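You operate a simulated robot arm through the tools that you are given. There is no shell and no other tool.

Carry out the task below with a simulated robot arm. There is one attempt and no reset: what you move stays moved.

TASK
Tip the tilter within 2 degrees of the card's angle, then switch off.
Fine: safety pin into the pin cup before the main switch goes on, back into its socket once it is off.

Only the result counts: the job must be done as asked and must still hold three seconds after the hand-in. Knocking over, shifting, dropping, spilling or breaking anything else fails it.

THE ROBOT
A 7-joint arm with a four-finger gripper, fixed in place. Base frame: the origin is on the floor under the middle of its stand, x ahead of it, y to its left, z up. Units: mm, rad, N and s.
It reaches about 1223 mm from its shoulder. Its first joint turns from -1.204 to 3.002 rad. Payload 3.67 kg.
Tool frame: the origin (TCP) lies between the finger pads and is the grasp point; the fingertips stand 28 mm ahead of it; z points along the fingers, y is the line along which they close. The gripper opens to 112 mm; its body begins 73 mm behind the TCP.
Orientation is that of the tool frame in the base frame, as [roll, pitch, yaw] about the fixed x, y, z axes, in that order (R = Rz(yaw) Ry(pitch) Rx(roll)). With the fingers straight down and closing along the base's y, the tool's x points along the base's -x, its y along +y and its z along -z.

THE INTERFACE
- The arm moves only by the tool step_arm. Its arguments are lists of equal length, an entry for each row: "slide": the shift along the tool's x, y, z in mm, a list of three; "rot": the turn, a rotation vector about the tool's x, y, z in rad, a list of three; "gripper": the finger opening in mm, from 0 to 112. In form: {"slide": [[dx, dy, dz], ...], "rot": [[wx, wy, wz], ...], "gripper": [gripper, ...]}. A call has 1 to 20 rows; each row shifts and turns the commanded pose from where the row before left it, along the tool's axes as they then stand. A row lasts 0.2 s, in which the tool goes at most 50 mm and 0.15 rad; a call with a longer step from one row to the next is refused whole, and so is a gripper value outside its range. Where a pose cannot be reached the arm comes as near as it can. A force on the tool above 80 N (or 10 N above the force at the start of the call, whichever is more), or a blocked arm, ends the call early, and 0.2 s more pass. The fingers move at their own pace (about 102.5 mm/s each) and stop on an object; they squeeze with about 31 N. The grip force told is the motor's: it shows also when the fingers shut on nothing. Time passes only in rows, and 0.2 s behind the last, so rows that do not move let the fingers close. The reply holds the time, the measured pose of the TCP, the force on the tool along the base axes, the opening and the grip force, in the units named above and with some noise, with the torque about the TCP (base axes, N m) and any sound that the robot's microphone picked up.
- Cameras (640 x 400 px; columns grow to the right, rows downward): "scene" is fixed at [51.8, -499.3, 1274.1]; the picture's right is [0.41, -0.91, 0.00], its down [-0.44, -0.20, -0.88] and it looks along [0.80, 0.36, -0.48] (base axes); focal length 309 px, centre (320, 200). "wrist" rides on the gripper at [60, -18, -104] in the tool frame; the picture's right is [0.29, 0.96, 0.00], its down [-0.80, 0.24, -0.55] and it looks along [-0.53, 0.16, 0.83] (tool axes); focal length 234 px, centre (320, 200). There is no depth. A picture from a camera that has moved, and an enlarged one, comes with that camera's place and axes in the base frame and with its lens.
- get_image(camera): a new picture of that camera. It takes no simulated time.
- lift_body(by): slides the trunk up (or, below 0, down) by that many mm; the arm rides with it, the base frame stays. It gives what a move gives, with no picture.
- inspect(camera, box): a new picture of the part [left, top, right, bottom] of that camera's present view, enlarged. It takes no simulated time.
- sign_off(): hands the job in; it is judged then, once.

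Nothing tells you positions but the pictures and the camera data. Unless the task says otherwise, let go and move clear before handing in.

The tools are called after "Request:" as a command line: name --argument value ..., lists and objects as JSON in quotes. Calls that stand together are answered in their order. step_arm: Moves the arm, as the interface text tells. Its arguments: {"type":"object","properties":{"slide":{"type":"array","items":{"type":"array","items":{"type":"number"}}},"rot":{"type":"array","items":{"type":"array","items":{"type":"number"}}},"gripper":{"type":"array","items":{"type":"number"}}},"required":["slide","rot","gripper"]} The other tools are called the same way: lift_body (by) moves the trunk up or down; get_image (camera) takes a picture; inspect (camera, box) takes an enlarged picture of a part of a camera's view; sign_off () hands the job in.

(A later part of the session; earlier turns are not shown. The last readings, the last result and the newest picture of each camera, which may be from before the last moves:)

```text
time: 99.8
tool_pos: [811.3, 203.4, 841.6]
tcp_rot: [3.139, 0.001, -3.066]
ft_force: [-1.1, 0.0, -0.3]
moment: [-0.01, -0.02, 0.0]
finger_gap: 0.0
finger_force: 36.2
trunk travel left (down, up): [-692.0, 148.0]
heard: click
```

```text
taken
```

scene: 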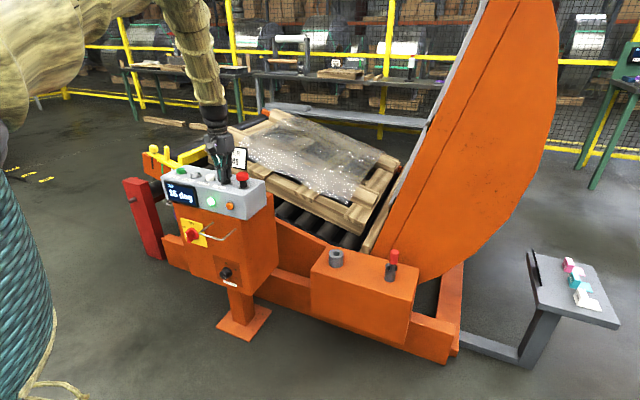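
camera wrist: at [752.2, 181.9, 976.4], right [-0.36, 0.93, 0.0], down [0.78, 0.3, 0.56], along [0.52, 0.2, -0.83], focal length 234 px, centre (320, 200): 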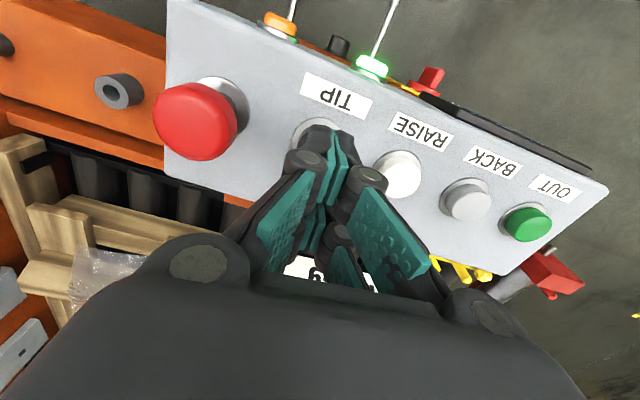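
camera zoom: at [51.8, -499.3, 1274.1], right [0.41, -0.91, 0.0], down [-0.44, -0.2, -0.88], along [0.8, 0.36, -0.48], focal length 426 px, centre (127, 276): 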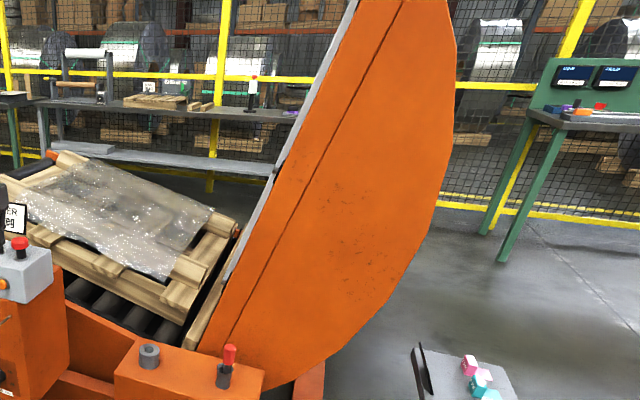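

Seam geometry gives about 14.8°, which agrees with the display. Next I'll rise off the button and go back to the switch by the same path.

Request:
step_arm --slide '[[0, 0, -20], [0, 0, -45], [0, 0, -45], [0, 0, -45], [0, 0, -14], [29, 18, 0], [29, 18, 0], [29, 18, 0], [0, 0, 0]]' --rot '[[0, 0, 0], [0, 0, 0], [0, 0, 0], [0, 0, 0], [0, 0, 0], [0, 0, 0], [0, 0, 0], [0, 0, 0], [0, 0, 0]]' --gripper '[0, 0, 0, 0, 44, 44, 44, 44, 44]'

Request:
inspect --camera "scene" --box '[150, 130, 290, 218]'

```text
time: 102.0
tool_pos: [709.3, 238.6, 958.4]
tcp_rot: [3.12, -0.091, -3.093]
ft_force: [0.9, -0.4, -1.1]
moment: [0.0, -0.02, 0.04]
finger_gap: 43.8
finger_force: 0.0
trunk travel left (down, up): [-692.0, 148.0]
stopped in row 9: the arm was blocked; the commanded pose is now the measured one
```

```text
4.55 times, centred on (220, 174) of scene
camera zoom: at [51.8, -499.3, 1274.1], right [0.41, -0.91, 0.0], down [-0.44, -0.2, -0.88], along [0.8, 0.36, -0.48], focal length 1405 px, centre (774, 318)
```

zoom: 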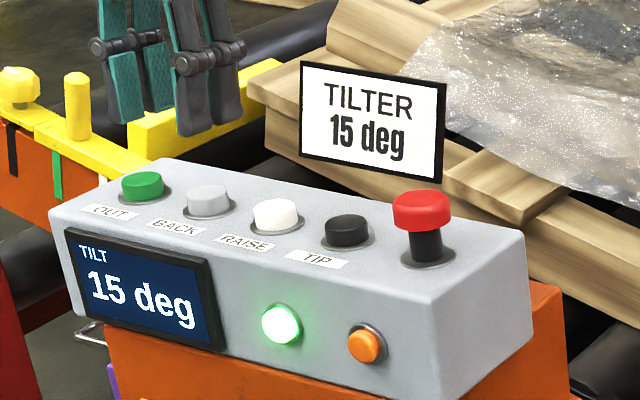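

The display holds at 15 deg. I'll rotate the fingers forward again from here.

Request:
step_arm --slide '[[0, 0, 0], [0, 0, 0], [0, 0, 0], [0, 0, 0], [0, 0, 0], [0, 0, 0], [0, 0, 0], [0, 0, 0], [0, 0, 0], [0, 0, 0], [0, 0, 0], [0, 0, 0]]' --rot '[[0, -0.1385, -0.0033], [0, -0.1385, -0.0033], [0, -0.1385, -0.0033], [0, -0.1385, -0.0033], [0, -0.1385, -0.0033], [0, -0.1385, -0.0033], [0, -0.1385, -0.0033], [0, -0.1385, -0.0033], [0, -0.1385, -0.0033], [0, -0.1385, -0.0033], [0, -0.1385, -0.0033], [0, -0.1385, -0.0033]]' --gripper '[44, 44, 44, 44, 44, 44, 44, 44, 44, 44, 44, 44]'

Request:
get_image --camera "scene"

```text
time: 104.6
tool_pos: [708.1, 240.5, 958.1]
tcp_rot: [-0.75, 1.565, -0.67]
ft_force: [0.2, 0.2, 0.2]
moment: [-0.04, -0.03, 0.01]
finger_gap: 43.9
finger_force: 0.0
trunk travel left (down, up): [-692.0, 148.0]
```

```text
taken
```

scene: 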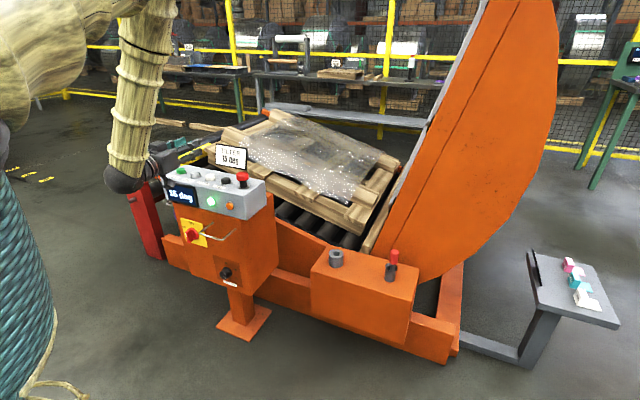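

Request:
step_arm --slide '[[-6, 10, -35], [-6, 20, -30], [-6, 40, -20], [-4, 41, -10], [0, 0, 0]]' --rot '[[0, 0, 0], [0, 0, 0], [0, 0, 0], [0, 0, 0], [0, 0, 0]]' --gripper '[44, 44, 44, 44, 44]'

```text
time: 105.8
tool_pos: [603.8, 340.4, 979.3]
tcp_rot: [-0.935, 1.564, -0.86]
ft_force: [-0.1, -0.7, -0.1]
moment: [-0.01, -0.01, 0.01]
finger_gap: 43.9
finger_force: 0.0
trunk travel left (down, up): [-692.0, 148.0]
```

Request:
lift_body --by -400

Request:
get_image --camera "wrist"

Request:
inspect --camera "wrist" --box '[230, 10, 400, 190]'

```text
time: 109.6
tool_pos: [604.0, 340.4, 578.1]
tcp_rot: [-1.015, 1.565, -0.935]
ft_force: [-0.2, 1.1, -0.6]
moment: [0.02, -0.01, -0.01]
finger_gap: 43.9
finger_force: 0.1
trunk travel left (down, up): [-292.0, 548.0]
```

```text
taken
camera wrist: at [501.2, 313.7, 517.8], right [-0.07, 0.95, -0.29], down [-0.57, 0.2, 0.79], along [0.82, 0.23, 0.53], focal length 234 px, centre (320, 200)
```

wrist: 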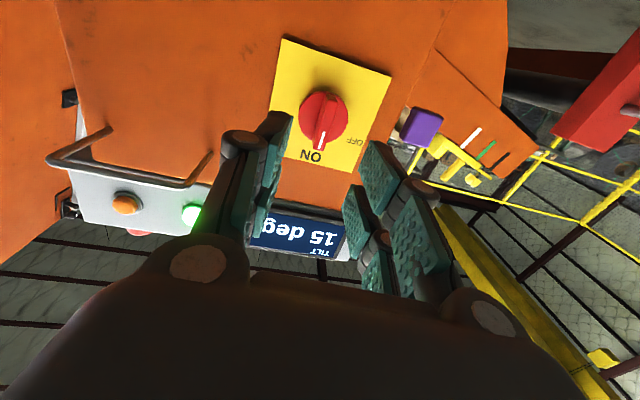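

```text
2.22 times, centred on (315, 100) of wrist
camera zoom: at [501.2, 313.7, 517.8], right [-0.07, 0.95, -0.29], down [-0.57, 0.2, 0.79], along [0.82, 0.23, 0.53], focal length 520 px, centre (331, 422)
```

zoom: 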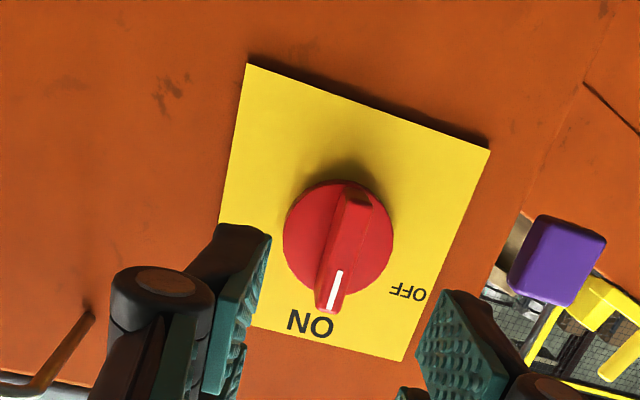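

The lever is still at ON and the display reads 15 deg. I'll align by 4.6 mm sideways and advance to straddle the lever.

Request:
step_arm --slide '[[-0.5, 4.6, 0], [0, 0, 30], [0, 0, 30], [0, 0, 30], [0, 0, 12], [0, 0, 0]]' --rot '[[0, 0, 0], [0, 0, 0], [0, 0, 0], [0, 0, 0], [0, 0, 0], [0, 0, 0]]' --gripper '[44, 44, 44, 44, 44, 44]'

Request:
inspect --camera "wrist" --box '[220, 30, 440, 230]'

```text
time: 111.0
tool_pos: [703.5, 352.3, 578.0]
tcp_rot: [-1.063, 1.566, -0.984]
ft_force: [-0.1, 0.3, -0.7]
moment: [-0.04, 0.01, 0.03]
finger_gap: 44.3
finger_force: 0.1
trunk travel left (down, up): [-292.0, 548.0]
```

```text
2.00 times, centred on (330, 130) of wrist
camera zoom: at [600.8, 325.1, 518.0], right [-0.07, 0.95, -0.29], down [-0.57, 0.2, 0.79], along [0.82, 0.23, 0.53], focal length 468 px, centre (300, 340)
```

zoom: 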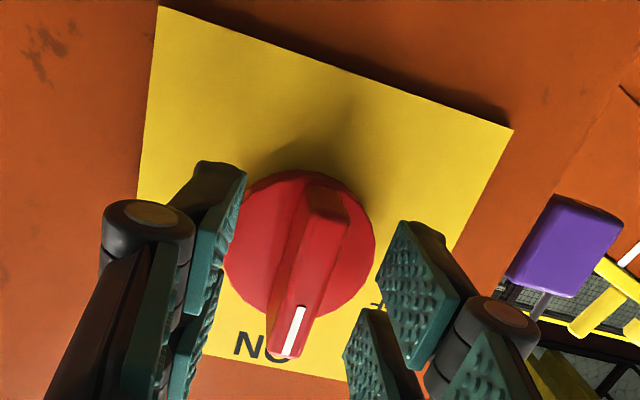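

Request:
step_arm --slide '[[0, 0, 6], [0, 0, 4.5], [0, 0, 0], [0, 0, 0], [0, 0, 0], [0, 0, 0]]' --rot '[[0, 0, 0], [0, 0, 0], [0, 0, 0], [0, 0, 0], [0, 0, 0], [0, 0, 0]]' --gripper '[44, 44, 30, 15, 4, 4]'

Request:
inspect --camera "wrist" --box '[220, 30, 440, 230]'

```text
time: 112.4
tool_pos: [714.6, 353.6, 579.5]
tcp_rot: [-1.023, 1.567, -0.944]
ft_force: [4.2, 7.8, 0.7]
moment: [0.03, 0.41, -0.71]
finger_gap: 12.9
finger_force: 44.8
trunk travel left (down, up): [-292.0, 548.0]
```

```text
2.00 times, centred on (330, 130) of wrist
camera zoom: at [611.4, 327.0, 518.1], right [-0.07, 0.95, -0.29], down [-0.57, 0.2, 0.79], along [0.82, 0.23, 0.53], focal length 468 px, centre (300, 340)
```

zoom: 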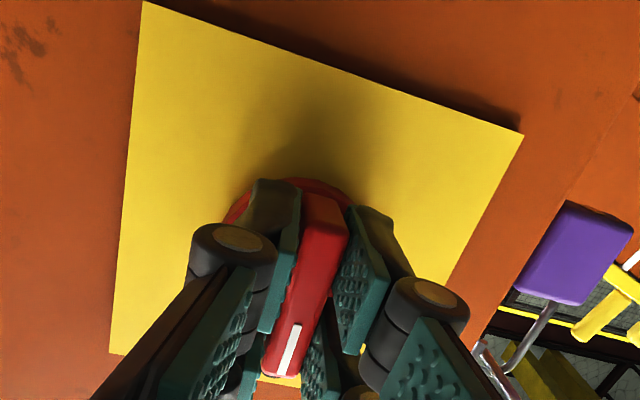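

Gripped. I'll relieve the side load and turn back toward OFF.

Request:
step_arm --slide '[[0, 0.8, 0], [0, 0, 0], [0, 0, 0], [0, 0, 0], [0, 0, 0], [0, 0, 0], [0, 0, 0]]' --rot '[[0, 0, 0], [0, 0, -0.13], [0, 0, -0.13], [0, 0, -0.13], [0, 0, -0.13], [0, 0, -0.13], [0, 0, -0.13]]' --gripper '[4, 4, 4, 4, 4, 4, 4]'

Request:
inspect --camera "wrist" --box '[220, 30, 440, 230]'

```text
time: 114.0
tool_pos: [715.5, 353.3, 580.8]
tcp_rot: [-1.567, 0.782, -1.493]
ft_force: [-30.2, -23.4, -7.0]
moment: [0.0, 0.08, -1.68]
finger_gap: 12.5
finger_force: 45.0
trunk travel left (down, up): [-292.0, 548.0]
```

```text
2.00 times, centred on (330, 130) of wrist
camera zoom: at [614.7, 290.0, 549.1], right [-0.03, 0.47, -0.88], down [-0.61, 0.69, 0.39], along [0.79, 0.55, 0.26], focal length 468 px, centre (300, 340)
```

zoom: 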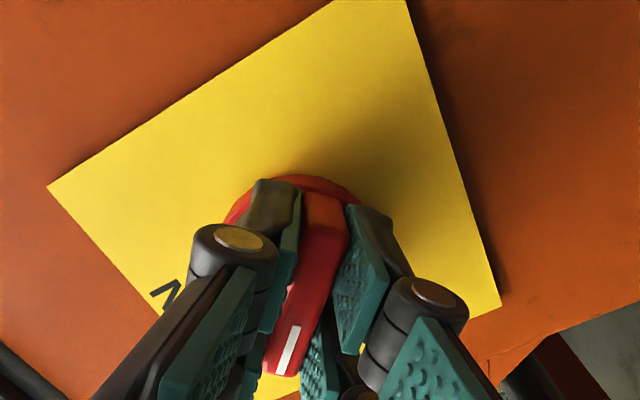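

Request:
step_arm --slide '[[0.9, -0.9, -1.5], [0, 0, 0]]' --rot '[[0, 0, 0], [0, 0, 0]]' --gripper '[4, 4]'

```text
time: 114.6
tool_pos: [714.5, 354.0, 578.3]
tcp_rot: [-1.565, 0.786, -1.491]
ft_force: [-6.2, -2.7, -11.5]
moment: [0.01, 0.04, -1.2]
finger_gap: 12.3
finger_force: 45.0
trunk travel left (down, up): [-292.0, 548.0]
```

Request:
step_arm --slide '[[0, 0, 0], [0, 0, 0], [0, 0, 0], [0, 0, 0], [0, 0, 0], [0, 0, 0], [0, 0, 0]]' --rot '[[0, 0, -0.12], [0, 0, -0.12], [0, 0, -0.12], [0, 0, -0.12], [0, 0, -0.12], [0, 0, -0.12], [0, 0, -0.066]]' --gripper '[4, 4, 4, 4, 4, 4, 4]'

Request:
inspect --camera "wrist" --box '[220, 30, 440, 230]'

Request:
inspect --camera "scene" --box '[150, 130, 290, 218]'

```text
time: 116.2
tool_pos: [714.4, 354.4, 579.4]
tcp_rot: [-1.565, -0.002, -1.494]
ft_force: [13.0, 9.7, 4.2]
moment: [0.07, -0.03, 0.41]
finger_gap: 12.2
finger_force: 44.8
trunk travel left (down, up): [-292.0, 548.0]
```

```text
2.00 times, centred on (330, 130) of wrist
camera zoom: at [614.9, 285.2, 596.8], right [0.03, -0.29, -0.96], down [-0.61, 0.75, -0.24], along [0.79, 0.59, -0.16], focal length 468 px, centre (300, 340)
```

zoom: 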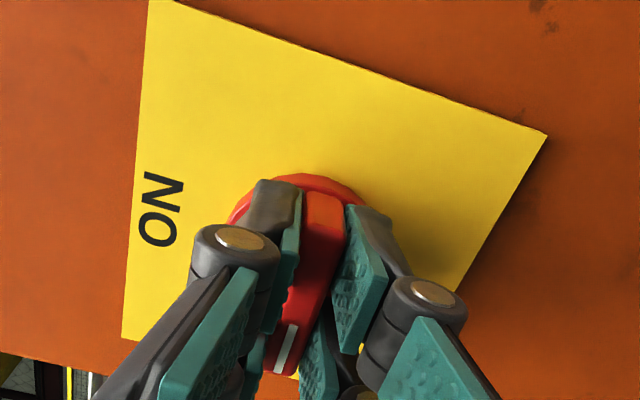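

```text
4.55 times, centred on (220, 174) of scene
camera zoom: at [51.8, -499.3, 1274.1], right [0.41, -0.91, 0.0], down [-0.44, -0.2, -0.88], along [0.8, 0.36, -0.48], focal length 1405 px, centre (774, 318)
```

zoom: 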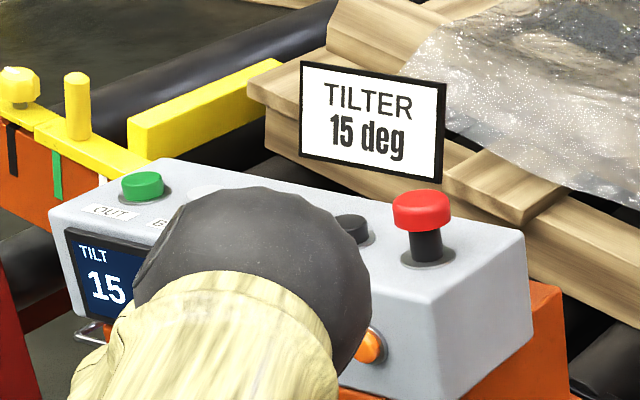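

The lever is back at OFF with the tilt at 15. I'll open and wait for the slow release.

Request:
step_arm --slide '[[0, 0, 0], [0, 0, 0], [0, 0, 0], [0, 0, 0], [0, 0, 0], [0, 0, 0], [0, 0, 0], [0, 0, 0], [0, 0, 0], [0, 0, 0], [0, 0, 0], [0, 0, 0], [0, 0, 0], [0, 0, 0], [0, 0, 0], [0, 0, 0], [0, 0, 0], [0, 0, 0], [0, 0, 0], [0, 0, 0]]' --rot '[[0, 0, 0], [0, 0, 0], [0, 0, 0], [0, 0, 0], [0, 0, 0], [0, 0, 0], [0, 0, 0], [0, 0, 0], [0, 0, 0], [0, 0, 0], [0, 0, 0], [0, 0, 0], [0, 0, 0], [0, 0, 0], [0, 0, 0], [0, 0, 0], [0, 0, 0], [0, 0, 0], [0, 0, 0], [0, 0, 0]]' --gripper '[44, 44, 44, 44, 44, 44, 44, 44, 44, 44, 44, 44, 44, 44, 44, 44, 44, 44, 44, 44]'

Request:
inspect --camera "wrist" --box '[220, 30, 440, 230]'

```text
time: 120.4
tool_pos: [713.2, 353.5, 579.4]
tcp_rot: [-1.568, -0.002, -1.495]
ft_force: [-0.9, -0.6, 0.2]
moment: [0.0, 0.0, 0.01]
finger_gap: 44.1
finger_force: 0.0
trunk travel left (down, up): [-292.0, 548.0]
```

```text
2.00 times, centred on (330, 130) of wrist
camera zoom: at [614.2, 284.8, 596.3], right [0.03, -0.29, -0.96], down [-0.61, 0.75, -0.24], along [0.79, 0.59, -0.16], focal length 468 px, centre (300, 340)
```

zoom: 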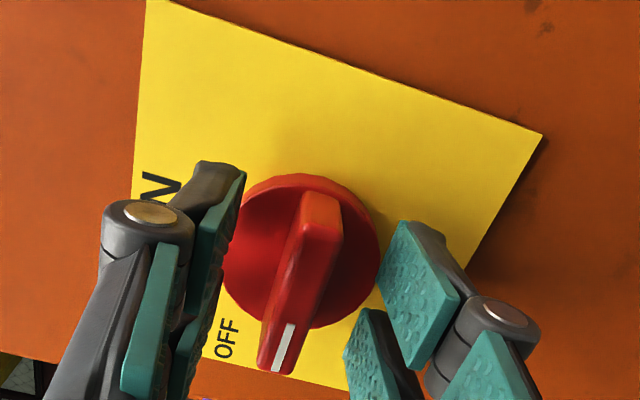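

Request:
step_arm --slide '[[0, 0, -30], [0, 0, -40], [0, 0, -40], [0, 0, 0]]' --rot '[[0, 0, 0], [0, 0, 0], [0, 0, 0], [0, 0, 0]]' --gripper '[44, 44, 44, 44]'

Request:
get_image --camera "wrist"

Request:
inspect --camera "wrist" --box '[250, 20, 410, 180]'

```text
time: 121.4
tool_pos: [605.9, 345.9, 578.7]
tcp_rot: [-1.567, -0.002, -1.494]
ft_force: [-0.3, -0.9, -0.3]
moment: [0.01, 0.0, 0.0]
finger_gap: 44.2
finger_force: 0.0
trunk travel left (down, up): [-292.0, 548.0]
```

```text
taken
camera wrist: at [505.4, 276.8, 595.4], right [0.03, -0.29, -0.96], down [-0.61, 0.75, -0.24], along [0.79, 0.59, -0.16], focal length 234 px, centre (320, 200)
```

wrist: 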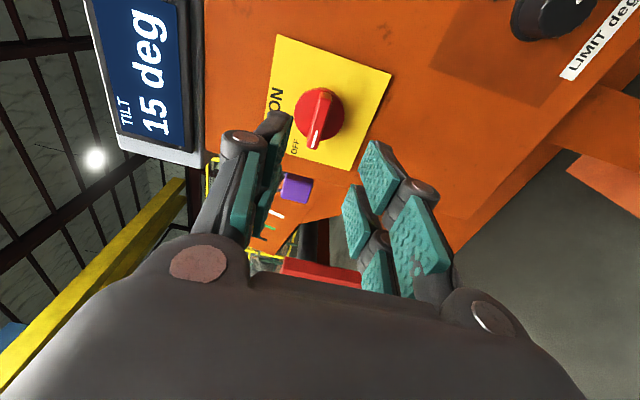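

```text
2.50 times, centred on (330, 100) of wrist
camera zoom: at [505.4, 276.8, 595.4], right [0.03, -0.29, -0.96], down [-0.61, 0.75, -0.24], along [0.79, 0.59, -0.16], focal length 585 px, centre (295, 450)
```

zoom: 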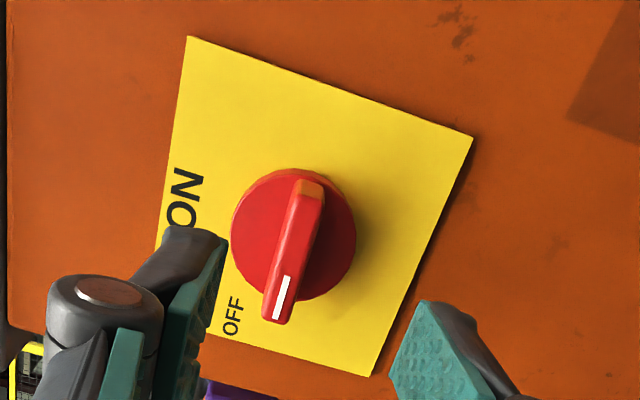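

The switch is at OFF as at the start. I'll roll back and raise the trunk, then check the lamp from the scene camera.

Request:
step_arm --slide '[[0, 0, 0], [0, 0, 0], [0, 0, 0], [0, 0, 0], [0, 0, 0], [0, 0, 0], [0, 0, 0], [0, 0, 0], [0, 0, 0], [0, 0, 0], [0, 0, 0]]' --rot '[[0, 0, 0.1428], [0, 0, 0.1428], [0, 0, 0.1428], [0, 0, 0.1428], [0, 0, 0.1428], [0, 0, 0.1428], [0, 0, 0.1428], [0, 0, 0.1428], [0, 0, 0.1428], [0, 0, 0.1428], [0, 0, 0.1428]]' --gripper '[60, 60, 60, 60, 60, 60, 60, 60, 60, 60, 60]'

Request:
lift_body --by 400

Request:
get_image --camera "scene"

Request:
inspect --camera "scene" --box '[150, 160, 290, 248]'

```text
time: 123.8
tool_pos: [604.3, 344.4, 580.1]
tcp_rot: [0.386, 1.567, 0.463]
ft_force: [0.3, 0.4, -0.1]
moment: [0.04, -0.03, -0.01]
finger_gap: 60.1
finger_force: 0.1
trunk travel left (down, up): [-292.0, 548.0]
```

```text
time: 127.6
tool_pos: [605.6, 345.9, 980.1]
tcp_rot: [-0.397, 1.567, -0.318]
ft_force: [0.2, -0.4, -0.5]
moment: [0.0, 0.01, -0.01]
finger_gap: 60.2
finger_force: 0.1
trunk travel left (down, up): [-692.0, 148.0]
```

```text
taken
```

scene: 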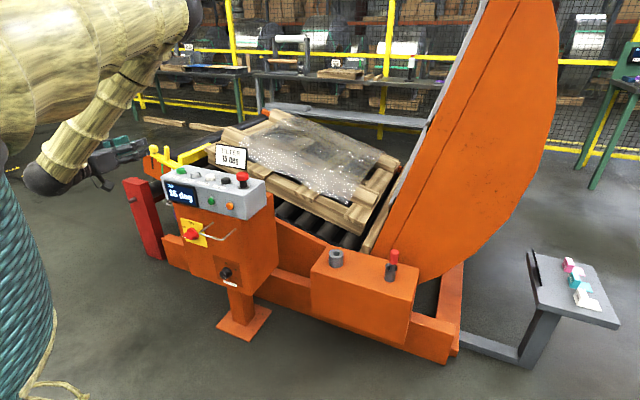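

```text
4.55 times, centred on (220, 204) of scene
camera zoom: at [51.8, -499.3, 1274.1], right [0.41, -0.91, 0.0], down [-0.44, -0.2, -0.88], along [0.8, 0.36, -0.48], focal length 1405 px, centre (774, 182)
```

zoom: 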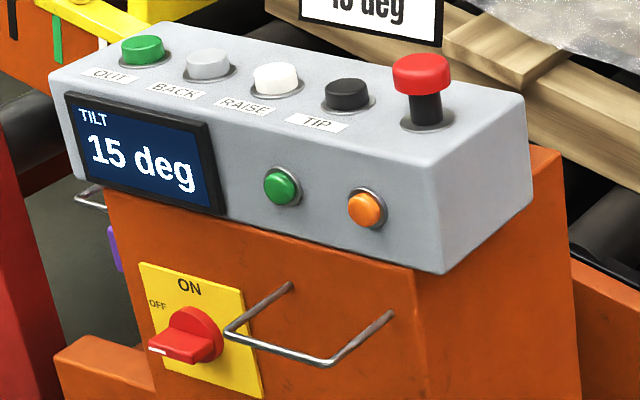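

Power is off (green lamp dark) and the tilt reads 15 deg. Next I'll bring the hand back to fingers-down to fetch the pin.

Request:
step_arm --slide '[[-10, -25, 40], [-10, -25, 40], [-10, -25, 30], [0, -25, 0], [0, 0, 0], [0, 0, 0], [0, 0, 0], [0, 0, 0], [0, 0, 0], [0, 0, 0], [0, 0, 0], [0, 0, 0], [0, 0, 0], [0, 0, 0], [0, 0, 0]]' --rot '[[0, 0, 0], [0, 0, 0], [0, 0, 0], [0, 0, 0], [0, 0.15, 0], [0, 0.15, 0], [0, 0.15, 0], [0, 0.15, 0], [0, 0.15, 0], [0, 0.15, 0], [0, 0.15, 0], [0, 0.15, 0], [0, 0.15, 0], [0, 0.15, 0], [0, 0.0708, 0]]' --gripper '[60, 60, 60, 60, 60, 60, 60, 60, 60, 60, 60, 60, 60, 60, 60]'

```text
time: 130.8
tool_pos: [722.5, 253.7, 1010.2]
tcp_rot: [-3.141, 0.001, -3.064]
ft_force: [-0.3, 0.1, 0.5]
moment: [0.0, -0.01, -0.01]
finger_gap: 60.0
finger_force: 0.0
trunk travel left (down, up): [-692.0, 148.0]
```

Request:
step_arm --slide '[[0, 0, 0], [-17.4, -45.4, 0], [-17.4, -45.4, 0], [-17.4, -45.4, 0], [-17.4, -45.4, 0], [-17.4, -45.4, 0], [-17.4, -45.4, 0], [-17.4, -45.4, 0], [-17.4, -45.4, 0], [-17.4, -45.4, 0], [-17.4, -45.4, 0], [-17.4, -45.4, 0], [-17.4, -45.4, 0], [-17.4, -45.4, 0], [-17.4, -45.4, 0], [0, 0, 0]]' --rot '[[0, 0, 0.0776], [0, 0, 0], [0, 0, 0], [0, 0, 0], [0, 0, 0], [0, 0, 0], [0, 0, 0], [0, 0, 0], [0, 0, 0], [0, 0, 0], [0, 0, 0], [0, 0, 0], [0, 0, 0], [0, 0, 0], [0, 0, 0], [0, 0, 0]]' --gripper '[80, 80, 80, 80, 80, 80, 80, 80, 80, 80, 80, 80, 80, 80, 80, 80]'

Request:
get_image --camera "scene"

Request:
get_image --camera "wrist"

```text
time: 134.2
tool_pos: [964.4, -382.6, 1012.1]
tcp_rot: [-3.139, 0.007, 3.14]
ft_force: [-0.6, 0.8, 0.5]
moment: [-0.04, 0.01, 0.0]
finger_gap: 79.9
finger_force: 0.1
trunk travel left (down, up): [-692.0, 148.0]
```

```text
taken
```

scene: 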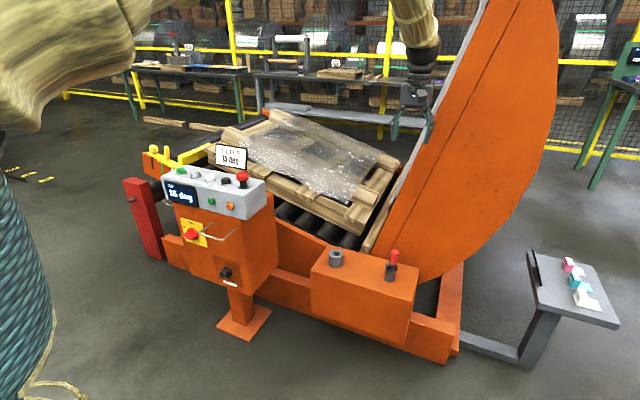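

```text
taken
camera wrist: at [902.6, -400.8, 1115.1], right [-0.29, 0.96, 0.0], down [0.79, 0.24, 0.56], along [0.53, 0.16, -0.83], focal length 234 px, centre (320, 200)
```

wrist: 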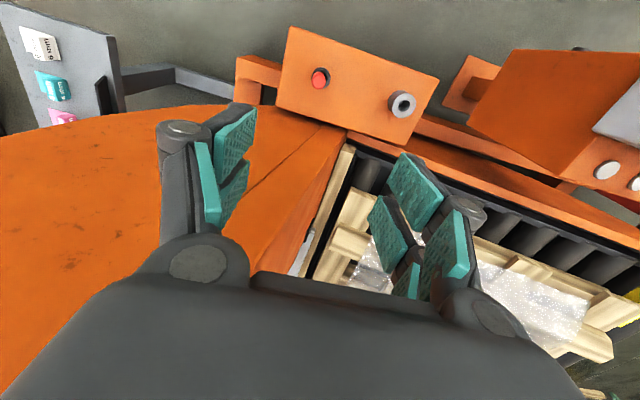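

Over the cup area. I'll lower the trunk back to its starting height.

Request:
lift_body --by -267

Request:
get_image --camera "wrist"

Request:
inspect --camera "wrist" --box '[260, 70, 400, 190]'

Request:
inspect --camera "scene" --box '[310, 210, 430, 300]'

```text
time: 136.9
tool_pos: [962.9, -383.8, 745.0]
tcp_rot: [3.14, 0.004, 3.141]
ft_force: [-0.4, 0.3, -0.6]
moment: [-0.01, 0.0, 0.01]
finger_gap: 80.1
finger_force: 0.1
trunk travel left (down, up): [-425.0, 415.0]
```

```text
taken
camera wrist: at [902.8, -402.0, 847.0], right [-0.29, 0.96, 0.0], down [0.8, 0.24, 0.56], along [0.53, 0.16, -0.83], focal length 234 px, centre (320, 200)
```

wrist: 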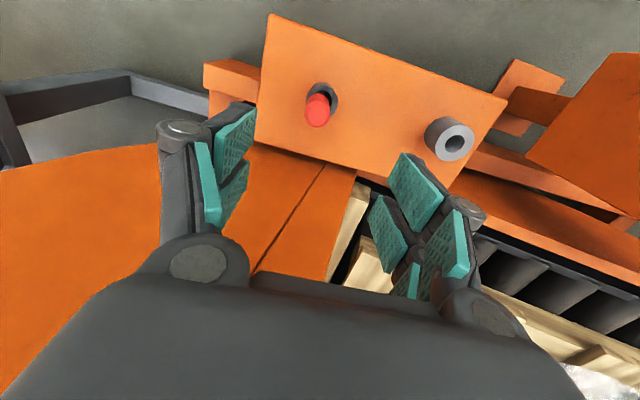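

```text
3.33 times, centred on (330, 130) of wrist
camera zoom: at [902.8, -402.0, 847.0], right [-0.29, 0.96, 0.0], down [0.8, 0.24, 0.56], along [0.53, 0.16, -0.83], focal length 781 px, centre (287, 433)
```

zoom: 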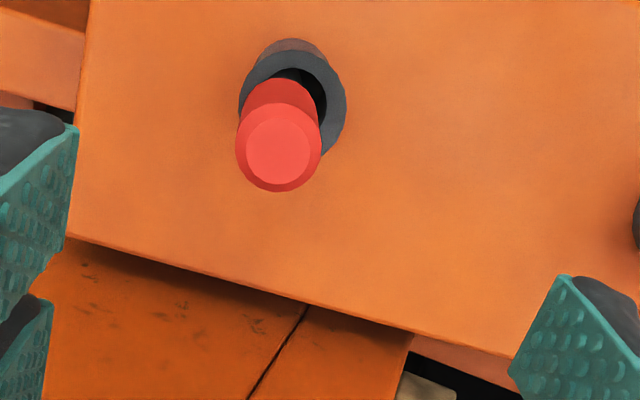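

```text
4.44 times, centred on (370, 255) of scene
camera zoom: at [51.8, -499.3, 1274.1], right [0.41, -0.91, 0.0], down [-0.44, -0.2, -0.88], along [0.8, 0.36, -0.48], focal length 1374 px, centre (98, -44)
```

zoom: 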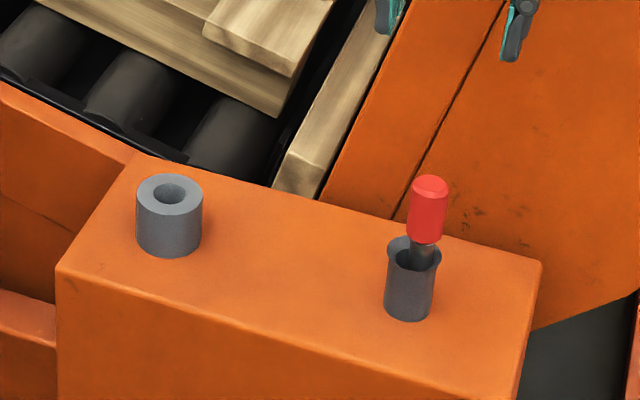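

The pin leans slightly in the cup, top near (967, -385, 576). I'll descend to just above it and re-check.

Request:
step_arm --slide '[[-4, -0.5, 40], [0, 0, 45], [0, 0, 40], [0, 0, 0]]' --rot '[[0, 0.004, 0], [0, 0, 0], [0, 0, 0], [0, 0, 0]]' --gripper '[80, 80, 80, 80]'

Request:
inspect --camera "wrist" --box '[220, 70, 420, 240]'

Request:
inspect --camera "scene" --box '[350, 210, 430, 290]'

```text
time: 137.9
tool_pos: [968.0, -385.4, 618.8]
tcp_rot: [-3.14, -0.001, -3.141]
ft_force: [0.6, -0.3, 0.4]
moment: [0.0, 0.03, 0.02]
finger_gap: 80.2
finger_force: 0.1
trunk travel left (down, up): [-425.0, 415.0]
```

```text
2.35 times, centred on (320, 155) of wrist
camera zoom: at [907.1, -404.0, 721.5], right [-0.29, 0.96, 0.0], down [0.8, 0.24, 0.55], along [0.53, 0.16, -0.83], focal length 551 px, centre (320, 306)
```

zoom: 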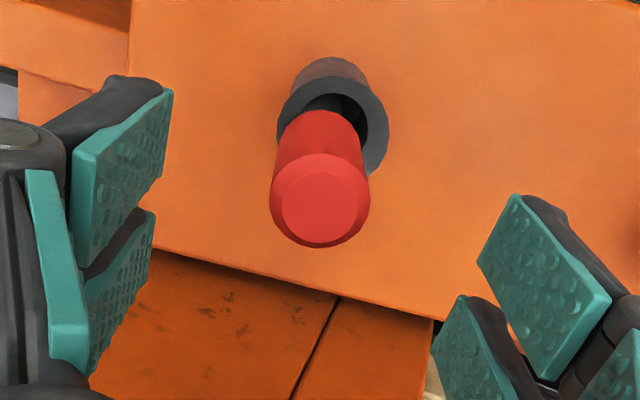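

```text
5.00 times, centred on (390, 250) of scene
camera zoom: at [51.8, -499.3, 1274.1], right [0.41, -0.91, 0.0], down [-0.44, -0.2, -0.88], along [0.8, 0.36, -0.48], focal length 1545 px, centre (-30, -50)
```

zoom: 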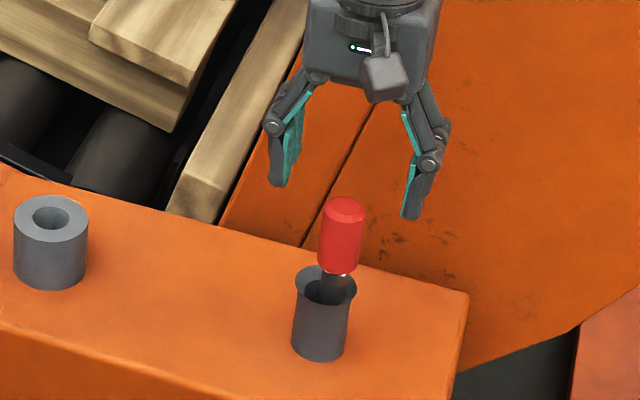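

Aligned. I'll descend to the grip height and close.

Request:
step_arm --slide '[[-0.5, 0.5, 25], [0, 0, 25], [0, 0, 15], [0, 0, 4], [0, 0, 0], [0, 0, 0], [0, 0, 0], [0, 0, 0]]' --rot '[[0, 0, 0], [0, 0, 0], [0, 0, 0], [0, 0, 0], [0, 0, 0], [0, 0, 0], [0, 0, 0], [0, 0, 0]]' --gripper '[80, 80, 80, 80, 55, 35, 20, 20]'

Request:
get_image --camera "wrist"

Request:
inspect --camera "scene" --box '[350, 220, 430, 290]'

```text
time: 139.8
tool_pos: [969.5, -383.8, 547.8]
tcp_rot: [-3.142, -0.001, -3.141]
ft_force: [1.0, -0.6, 0.8]
moment: [-0.08, -0.17, 0.01]
finger_gap: 27.4
finger_force: 30.9
trunk travel left (down, up): [-425.0, 415.0]
```

```text
taken
camera wrist: at [908.5, -401.7, 651.9], right [-0.29, 0.96, 0.0], down [0.8, 0.24, 0.55], along [0.53, 0.16, -0.83], focal length 234 px, centre (320, 200)
```

wrist: 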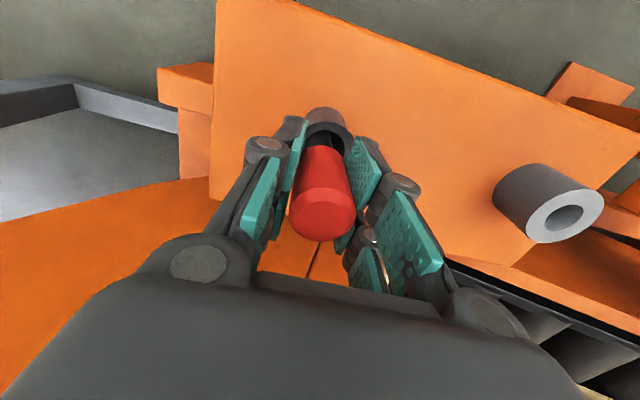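

```text
5.71 times, centred on (390, 255) of scene
camera zoom: at [51.8, -499.3, 1274.1], right [0.41, -0.91, 0.0], down [-0.44, -0.2, -0.88], along [0.8, 0.36, -0.48], focal length 1766 px, centre (-80, -114)
```

zoom: 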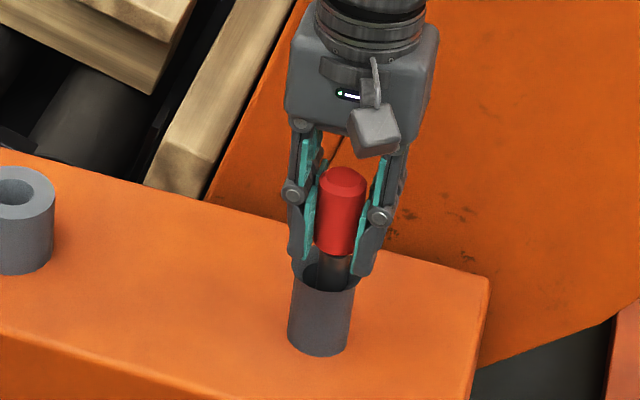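

Gripped. Lifting the pin out of the cup.

Request:
step_arm --slide '[[0, 0, -10], [0, 0, -15], [0, 0, -20], [0, 0, -20], [0, 0, -25], [0, 0, -5], [0, 0, 0]]' --rot '[[0, 0, 0], [0, 0, 0], [0, 0, 0], [0, 0, 0], [0, 0, 0], [0, 0, 0], [0, 0, 0]]' --gripper '[20, 20, 20, 20, 20, 20, 20]'

Request:
get_image --camera "wrist"

Request:
inspect --camera "wrist" --box '[270, 60, 370, 250]'

Request:
inspect --camera "scene" --box '[320, 190, 430, 290]'

```text
time: 141.3
tool_pos: [969.5, -384.5, 643.8]
tcp_rot: [3.14, -0.001, -3.14]
ft_force: [-0.8, 0.3, -3.3]
moment: [-0.02, 0.01, -0.01]
finger_gap: 27.0
finger_force: 31.3
trunk travel left (down, up): [-425.0, 415.0]
```

```text
taken
camera wrist: at [908.6, -402.9, 747.8], right [-0.29, 0.96, 0.0], down [0.8, 0.24, 0.55], along [0.53, 0.16, -0.83], focal length 234 px, centre (320, 200)
```

wrist: 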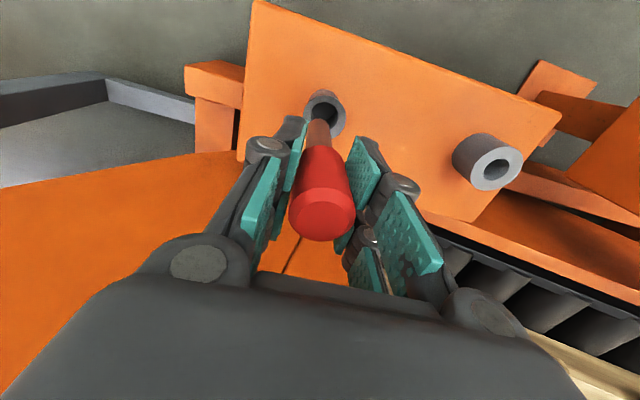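

```text
2.11 times, centred on (320, 155) of wrist
camera zoom: at [908.6, -402.9, 747.8], right [-0.29, 0.96, 0.0], down [0.8, 0.24, 0.55], along [0.53, 0.16, -0.83], focal length 493 px, centre (320, 295)
```

zoom: 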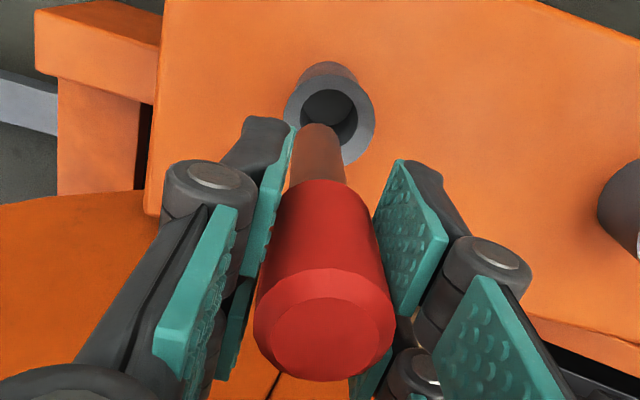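

```text
4.00 times, centred on (375, 240) of scene
camera zoom: at [51.8, -499.3, 1274.1], right [0.41, -0.91, 0.0], down [-0.44, -0.2, -0.88], along [0.8, 0.36, -0.48], focal length 1236 px, centre (100, 40)
```

zoom: 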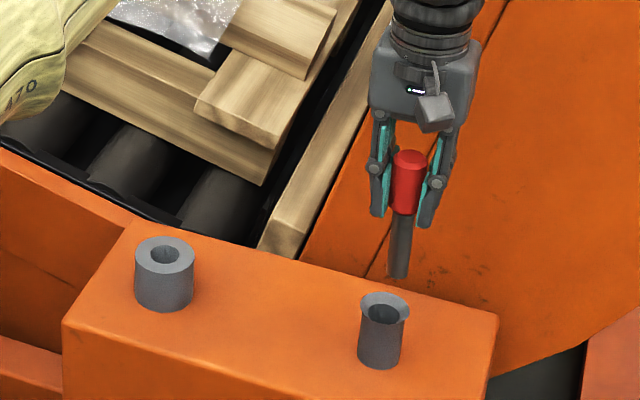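

The pin is held nearly straight. I'll carry it back over the socket to the same place I lifted it from and compare the view.

Request:
step_arm --slide '[[0, 40, 0], [0, 45, 0], [0, 45, 0], [0, 45, 0], [0, 40, 0], [0, 8.9, 0], [0, 0, 15], [0, 0, 0]]' --rot '[[0, 0, 0], [0, 0, 0], [0, 0, 0], [0, 0, 0], [0, 0, 0], [0, 0, 0], [0, 0, 0], [0, 0, 0]]' --gripper '[20, 20, 20, 20, 20, 20, 20, 20]'

Request:
inspect --camera "wrist" --box '[270, 60, 370, 160]'

Request:
inspect --camera "scene" --box '[290, 170, 410, 290]'

```text
time: 143.2
tool_pos: [970.1, -158.9, 627.8]
tcp_rot: [-3.142, -0.001, 3.141]
ft_force: [0.2, 0.3, -3.4]
moment: [-0.01, -0.02, 0.02]
finger_gap: 27.0
finger_force: 31.2
trunk travel left (down, up): [-425.0, 415.0]
```

```text
4.00 times, centred on (320, 110) of wrist
camera zoom: at [908.3, -176.5, 732.3], right [-0.29, 0.96, 0.0], down [0.8, 0.24, 0.55], along [0.53, 0.16, -0.83], focal length 937 px, centre (320, 560)
```

zoom: 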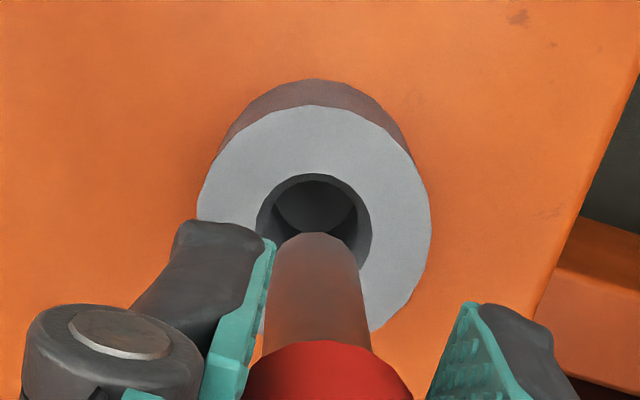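

```text
3.33 times, centred on (350, 230) of scene
camera zoom: at [51.8, -499.3, 1274.1], right [0.41, -0.91, 0.0], down [-0.44, -0.2, -0.88], along [0.8, 0.36, -0.48], focal length 1030 px, centre (220, 100)
```

zoom: 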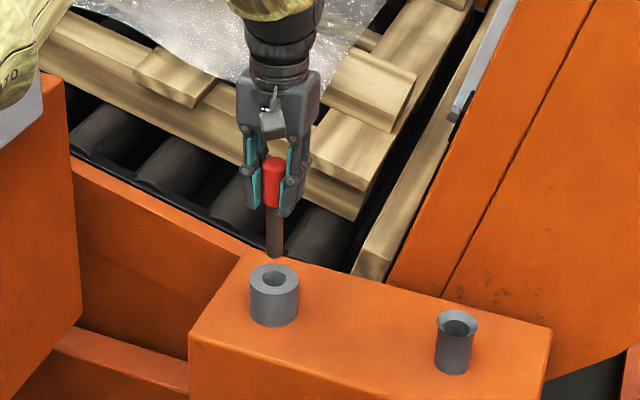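

The hole centre is about (-3, -1.6) mm from the pin tip. I'll correct by most of that and lower the tip partway into the socket.

Request:
step_arm --slide '[[2.5, -1.6, 0], [0, 0, 0], [0, 0, 12], [0, 0, 12], [0, 0, 8], [0, 0, 0]]' --rot '[[0, 0, 0], [0, 0, 0], [0, 0, 0], [0, 0, 0], [0, 0, 0], [0, 0, 0]]' --gripper '[20, 20, 20, 20, 20, 20]'

Request:
inspect --camera "wrist" --box '[270, 60, 370, 160]'

Request:
inspect --camera "scene" --box '[300, 210, 370, 280]'

```text
time: 144.6
tool_pos: [965.7, -160.6, 598.1]
tcp_rot: [-3.142, -0.002, -3.14]
ft_force: [-0.7, 0.0, -2.6]
moment: [0.02, -0.01, 0.01]
finger_gap: 26.8
finger_force: 30.9
trunk travel left (down, up): [-425.0, 415.0]
```

```text
4.00 times, centred on (320, 110) of wrist
camera zoom: at [905.5, -178.8, 700.7], right [-0.29, 0.96, 0.0], down [0.8, 0.24, 0.55], along [0.53, 0.16, -0.83], focal length 937 px, centre (320, 560)
```

zoom: 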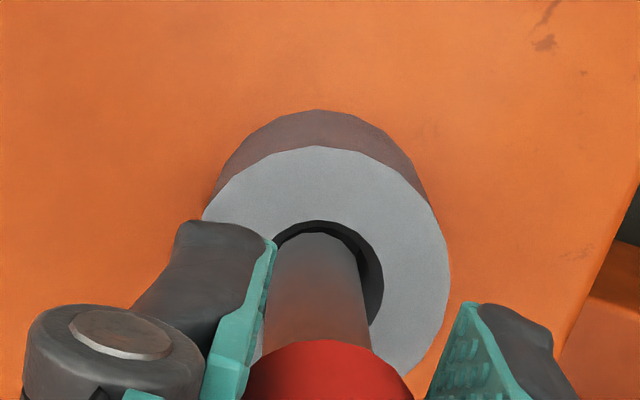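

```text
5.71 times, centred on (335, 245) of scene
camera zoom: at [51.8, -499.3, 1274.1], right [0.41, -0.91, 0.0], down [-0.44, -0.2, -0.88], along [0.8, 0.36, -0.48], focal length 1766 px, centre (234, -57)
```

zoom: 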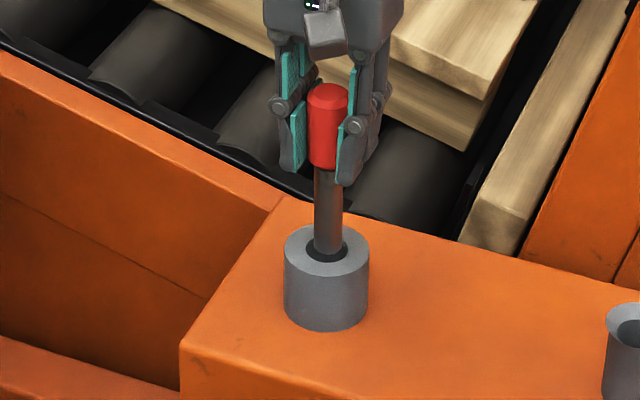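

The tip is at the rim, about 1.7 mm left of centre. I'll correct and lower further.

Request:
step_arm --slide '[[0, 1.6, 0], [0, 0, 0], [0, 0, 6], [0, 0, 6], [0, 0, 0]]' --rot '[[0, 0, 0], [0, 0, 0], [0, 0, 0], [0, 0, 0], [0, 0, 0]]' --gripper '[20, 20, 20, 20, 20]'

Request:
inspect --camera "wrist" --box '[270, 60, 370, 160]'

Request:
inspect --camera "scene" --box '[300, 210, 370, 280]'

```text
time: 145.8
tool_pos: [964.9, -159.0, 594.3]
tcp_rot: [-3.14, 0.007, 3.141]
ft_force: [-9.1, -0.5, 43.3]
moment: [0.18, 1.16, 0.01]
finger_gap: 26.6
finger_force: 30.8
trunk travel left (down, up): [-425.0, 415.0]
```

```text
4.00 times, centred on (320, 110) of wrist
camera zoom: at [904.3, -177.4, 696.3], right [-0.29, 0.96, 0.0], down [0.79, 0.24, 0.56], along [0.54, 0.16, -0.83], focal length 937 px, centre (320, 560)
```

zoom: 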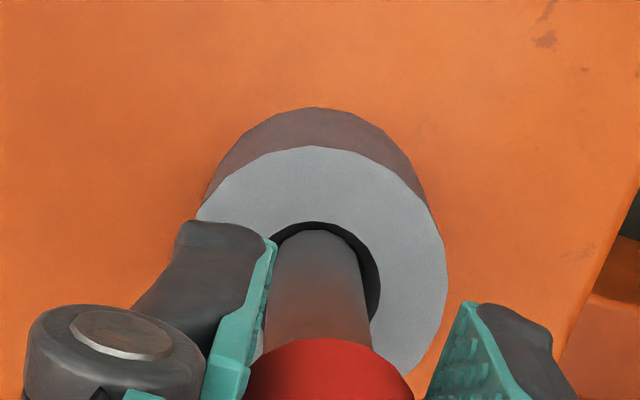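

```text
5.71 times, centred on (335, 245) of scene
camera zoom: at [51.8, -499.3, 1274.1], right [0.41, -0.91, 0.0], down [-0.44, -0.2, -0.88], along [0.8, 0.36, -0.48], focal length 1766 px, centre (234, -57)
```

zoom: 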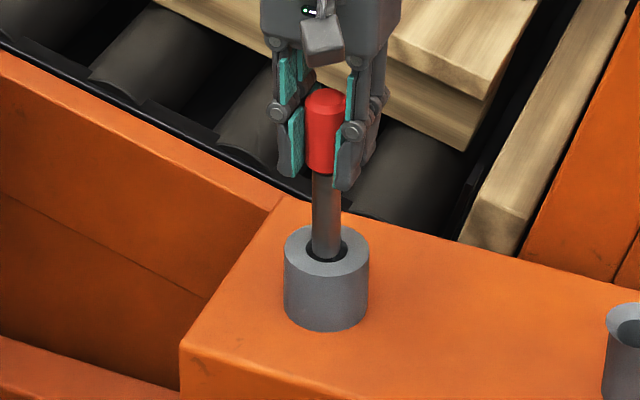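

It touched the socket edge (43 N), with the contact on the -x side of the tip. I'll lift off, shift about +3 mm in x, and try again more gently.

Request:
step_arm --slide '[[0, 0, -6], [0, 0, -7], [-2.8, 0.4, 0], [0, 0, 0]]' --rot '[[0, 0, 0], [0, 0, 0], [0, 0, 0], [0, 0, 0]]' --gripper '[20, 20, 20, 20]'

Request:
inspect --camera "wrist" --box '[280, 70, 360, 150]'

Request:
inspect --camera "scene" --box '[315, 220, 355, 260]'

```text
time: 146.8
tool_pos: [968.5, -158.7, 598.4]
tcp_rot: [-3.141, -0.002, -3.141]
ft_force: [-0.1, -0.7, -2.9]
moment: [-0.01, 0.02, -0.01]
finger_gap: 26.6
finger_force: 30.8
trunk travel left (down, up): [-425.0, 415.0]
```

```text
5.00 times, centred on (320, 110) of wrist
camera zoom: at [908.4, -177.5, 701.3], right [-0.29, 0.96, 0.0], down [0.8, 0.24, 0.55], along [0.53, 0.16, -0.83], focal length 1171 px, centre (320, 650)
```

zoom: 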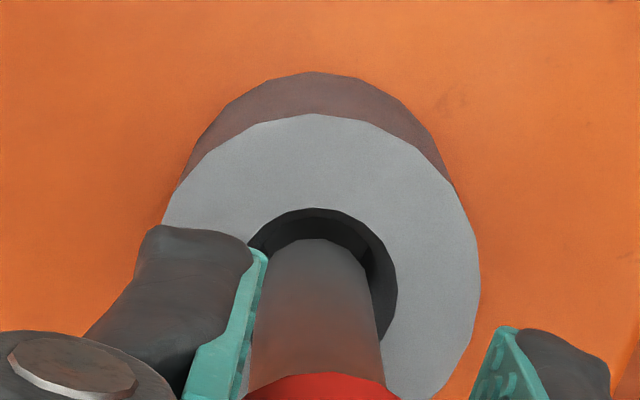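

```text
10.00 times, centred on (335, 240) of scene
camera zoom: at [51.8, -499.3, 1274.1], right [0.41, -0.91, 0.0], down [-0.44, -0.2, -0.88], along [0.8, 0.36, -0.48], focal length 3091 px, centre (170, -200)
```

zoom: 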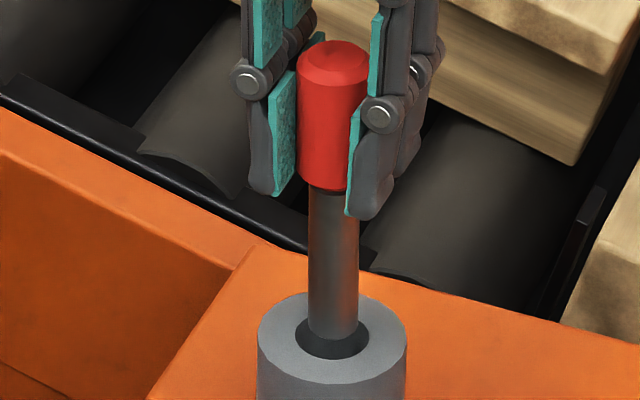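

Request:
step_arm --slide '[[0, 0, 3], [0, 0, 3], [0, 0, 0]]' --rot '[[0, 0, 0], [0, 0, 0], [0, 0, 0]]' --gripper '[20, 20, 20]'

Request:
inspect --camera "scene" --box '[315, 225, 355, 265]'

Request:
inspect --camera "wrist" --box '[280, 70, 360, 150]'

```text
time: 147.6
tool_pos: [969.6, -158.9, 591.7]
tcp_rot: [3.141, 0.0, -3.14]
ft_force: [0.5, -0.7, -3.5]
moment: [0.0, 0.0, -0.03]
finger_gap: 26.1
finger_force: 30.6
trunk travel left (down, up): [-425.0, 415.0]
```

```text
10.00 times, centred on (335, 245) of scene
camera zoom: at [51.8, -499.3, 1274.1], right [0.41, -0.91, 0.0], down [-0.44, -0.2, -0.88], along [0.8, 0.36, -0.48], focal length 3091 px, centre (170, -250)
```

zoom: 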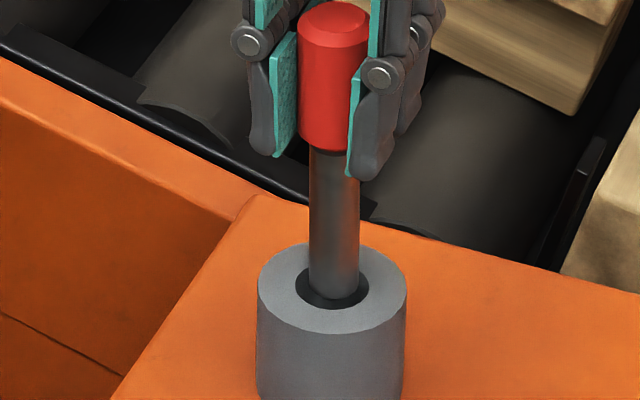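

```text
5.00 times, centred on (320, 110) of wrist
camera zoom: at [908.7, -177.7, 696.1], right [-0.29, 0.96, 0.0], down [0.8, 0.24, 0.55], along [0.53, 0.16, -0.83], focal length 1171 px, centre (320, 650)
```

zoom: 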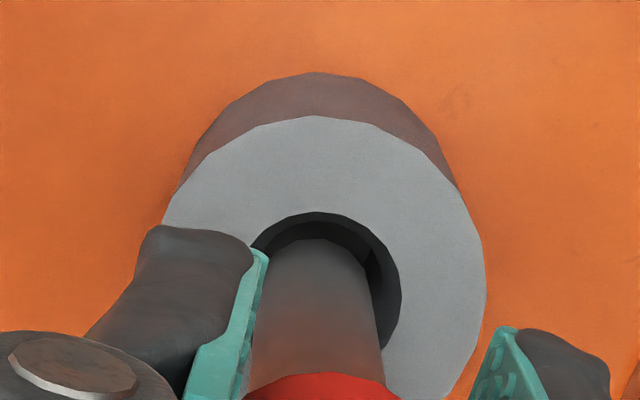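

No contact now at the height where it caught before. Continuing in small steps.

Request:
step_arm --slide '[[0, 0, 3], [0, 0, 3], [0, 0, 0]]' --rot '[[0, 0, 0], [0, 0, 0], [0, 0, 0]]' --gripper '[20, 20, 20]'

Request:
inspect --camera "scene" --box '[315, 225, 355, 265]'

```text
time: 148.3
tool_pos: [968.8, -158.9, 587.0]
tcp_rot: [-3.141, 0.001, -3.141]
ft_force: [0.6, 0.6, -3.3]
moment: [0.03, 0.0, 0.0]
finger_gap: 26.2
finger_force: 31.0
trunk travel left (down, up): [-425.0, 415.0]
```

```text
10.00 times, centred on (335, 245) of scene
camera zoom: at [51.8, -499.3, 1274.1], right [0.41, -0.91, 0.0], down [-0.44, -0.2, -0.88], along [0.8, 0.36, -0.48], focal length 3091 px, centre (170, -250)
```

zoom: 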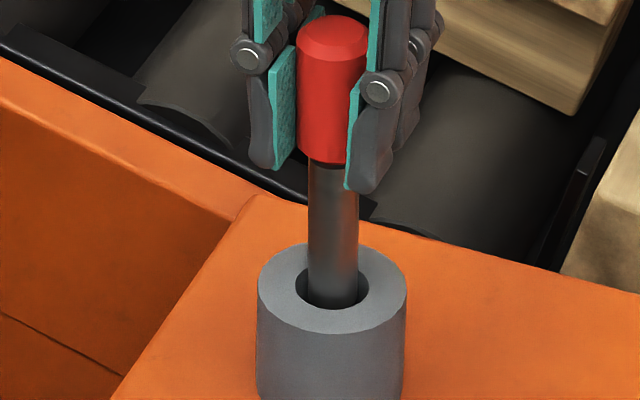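

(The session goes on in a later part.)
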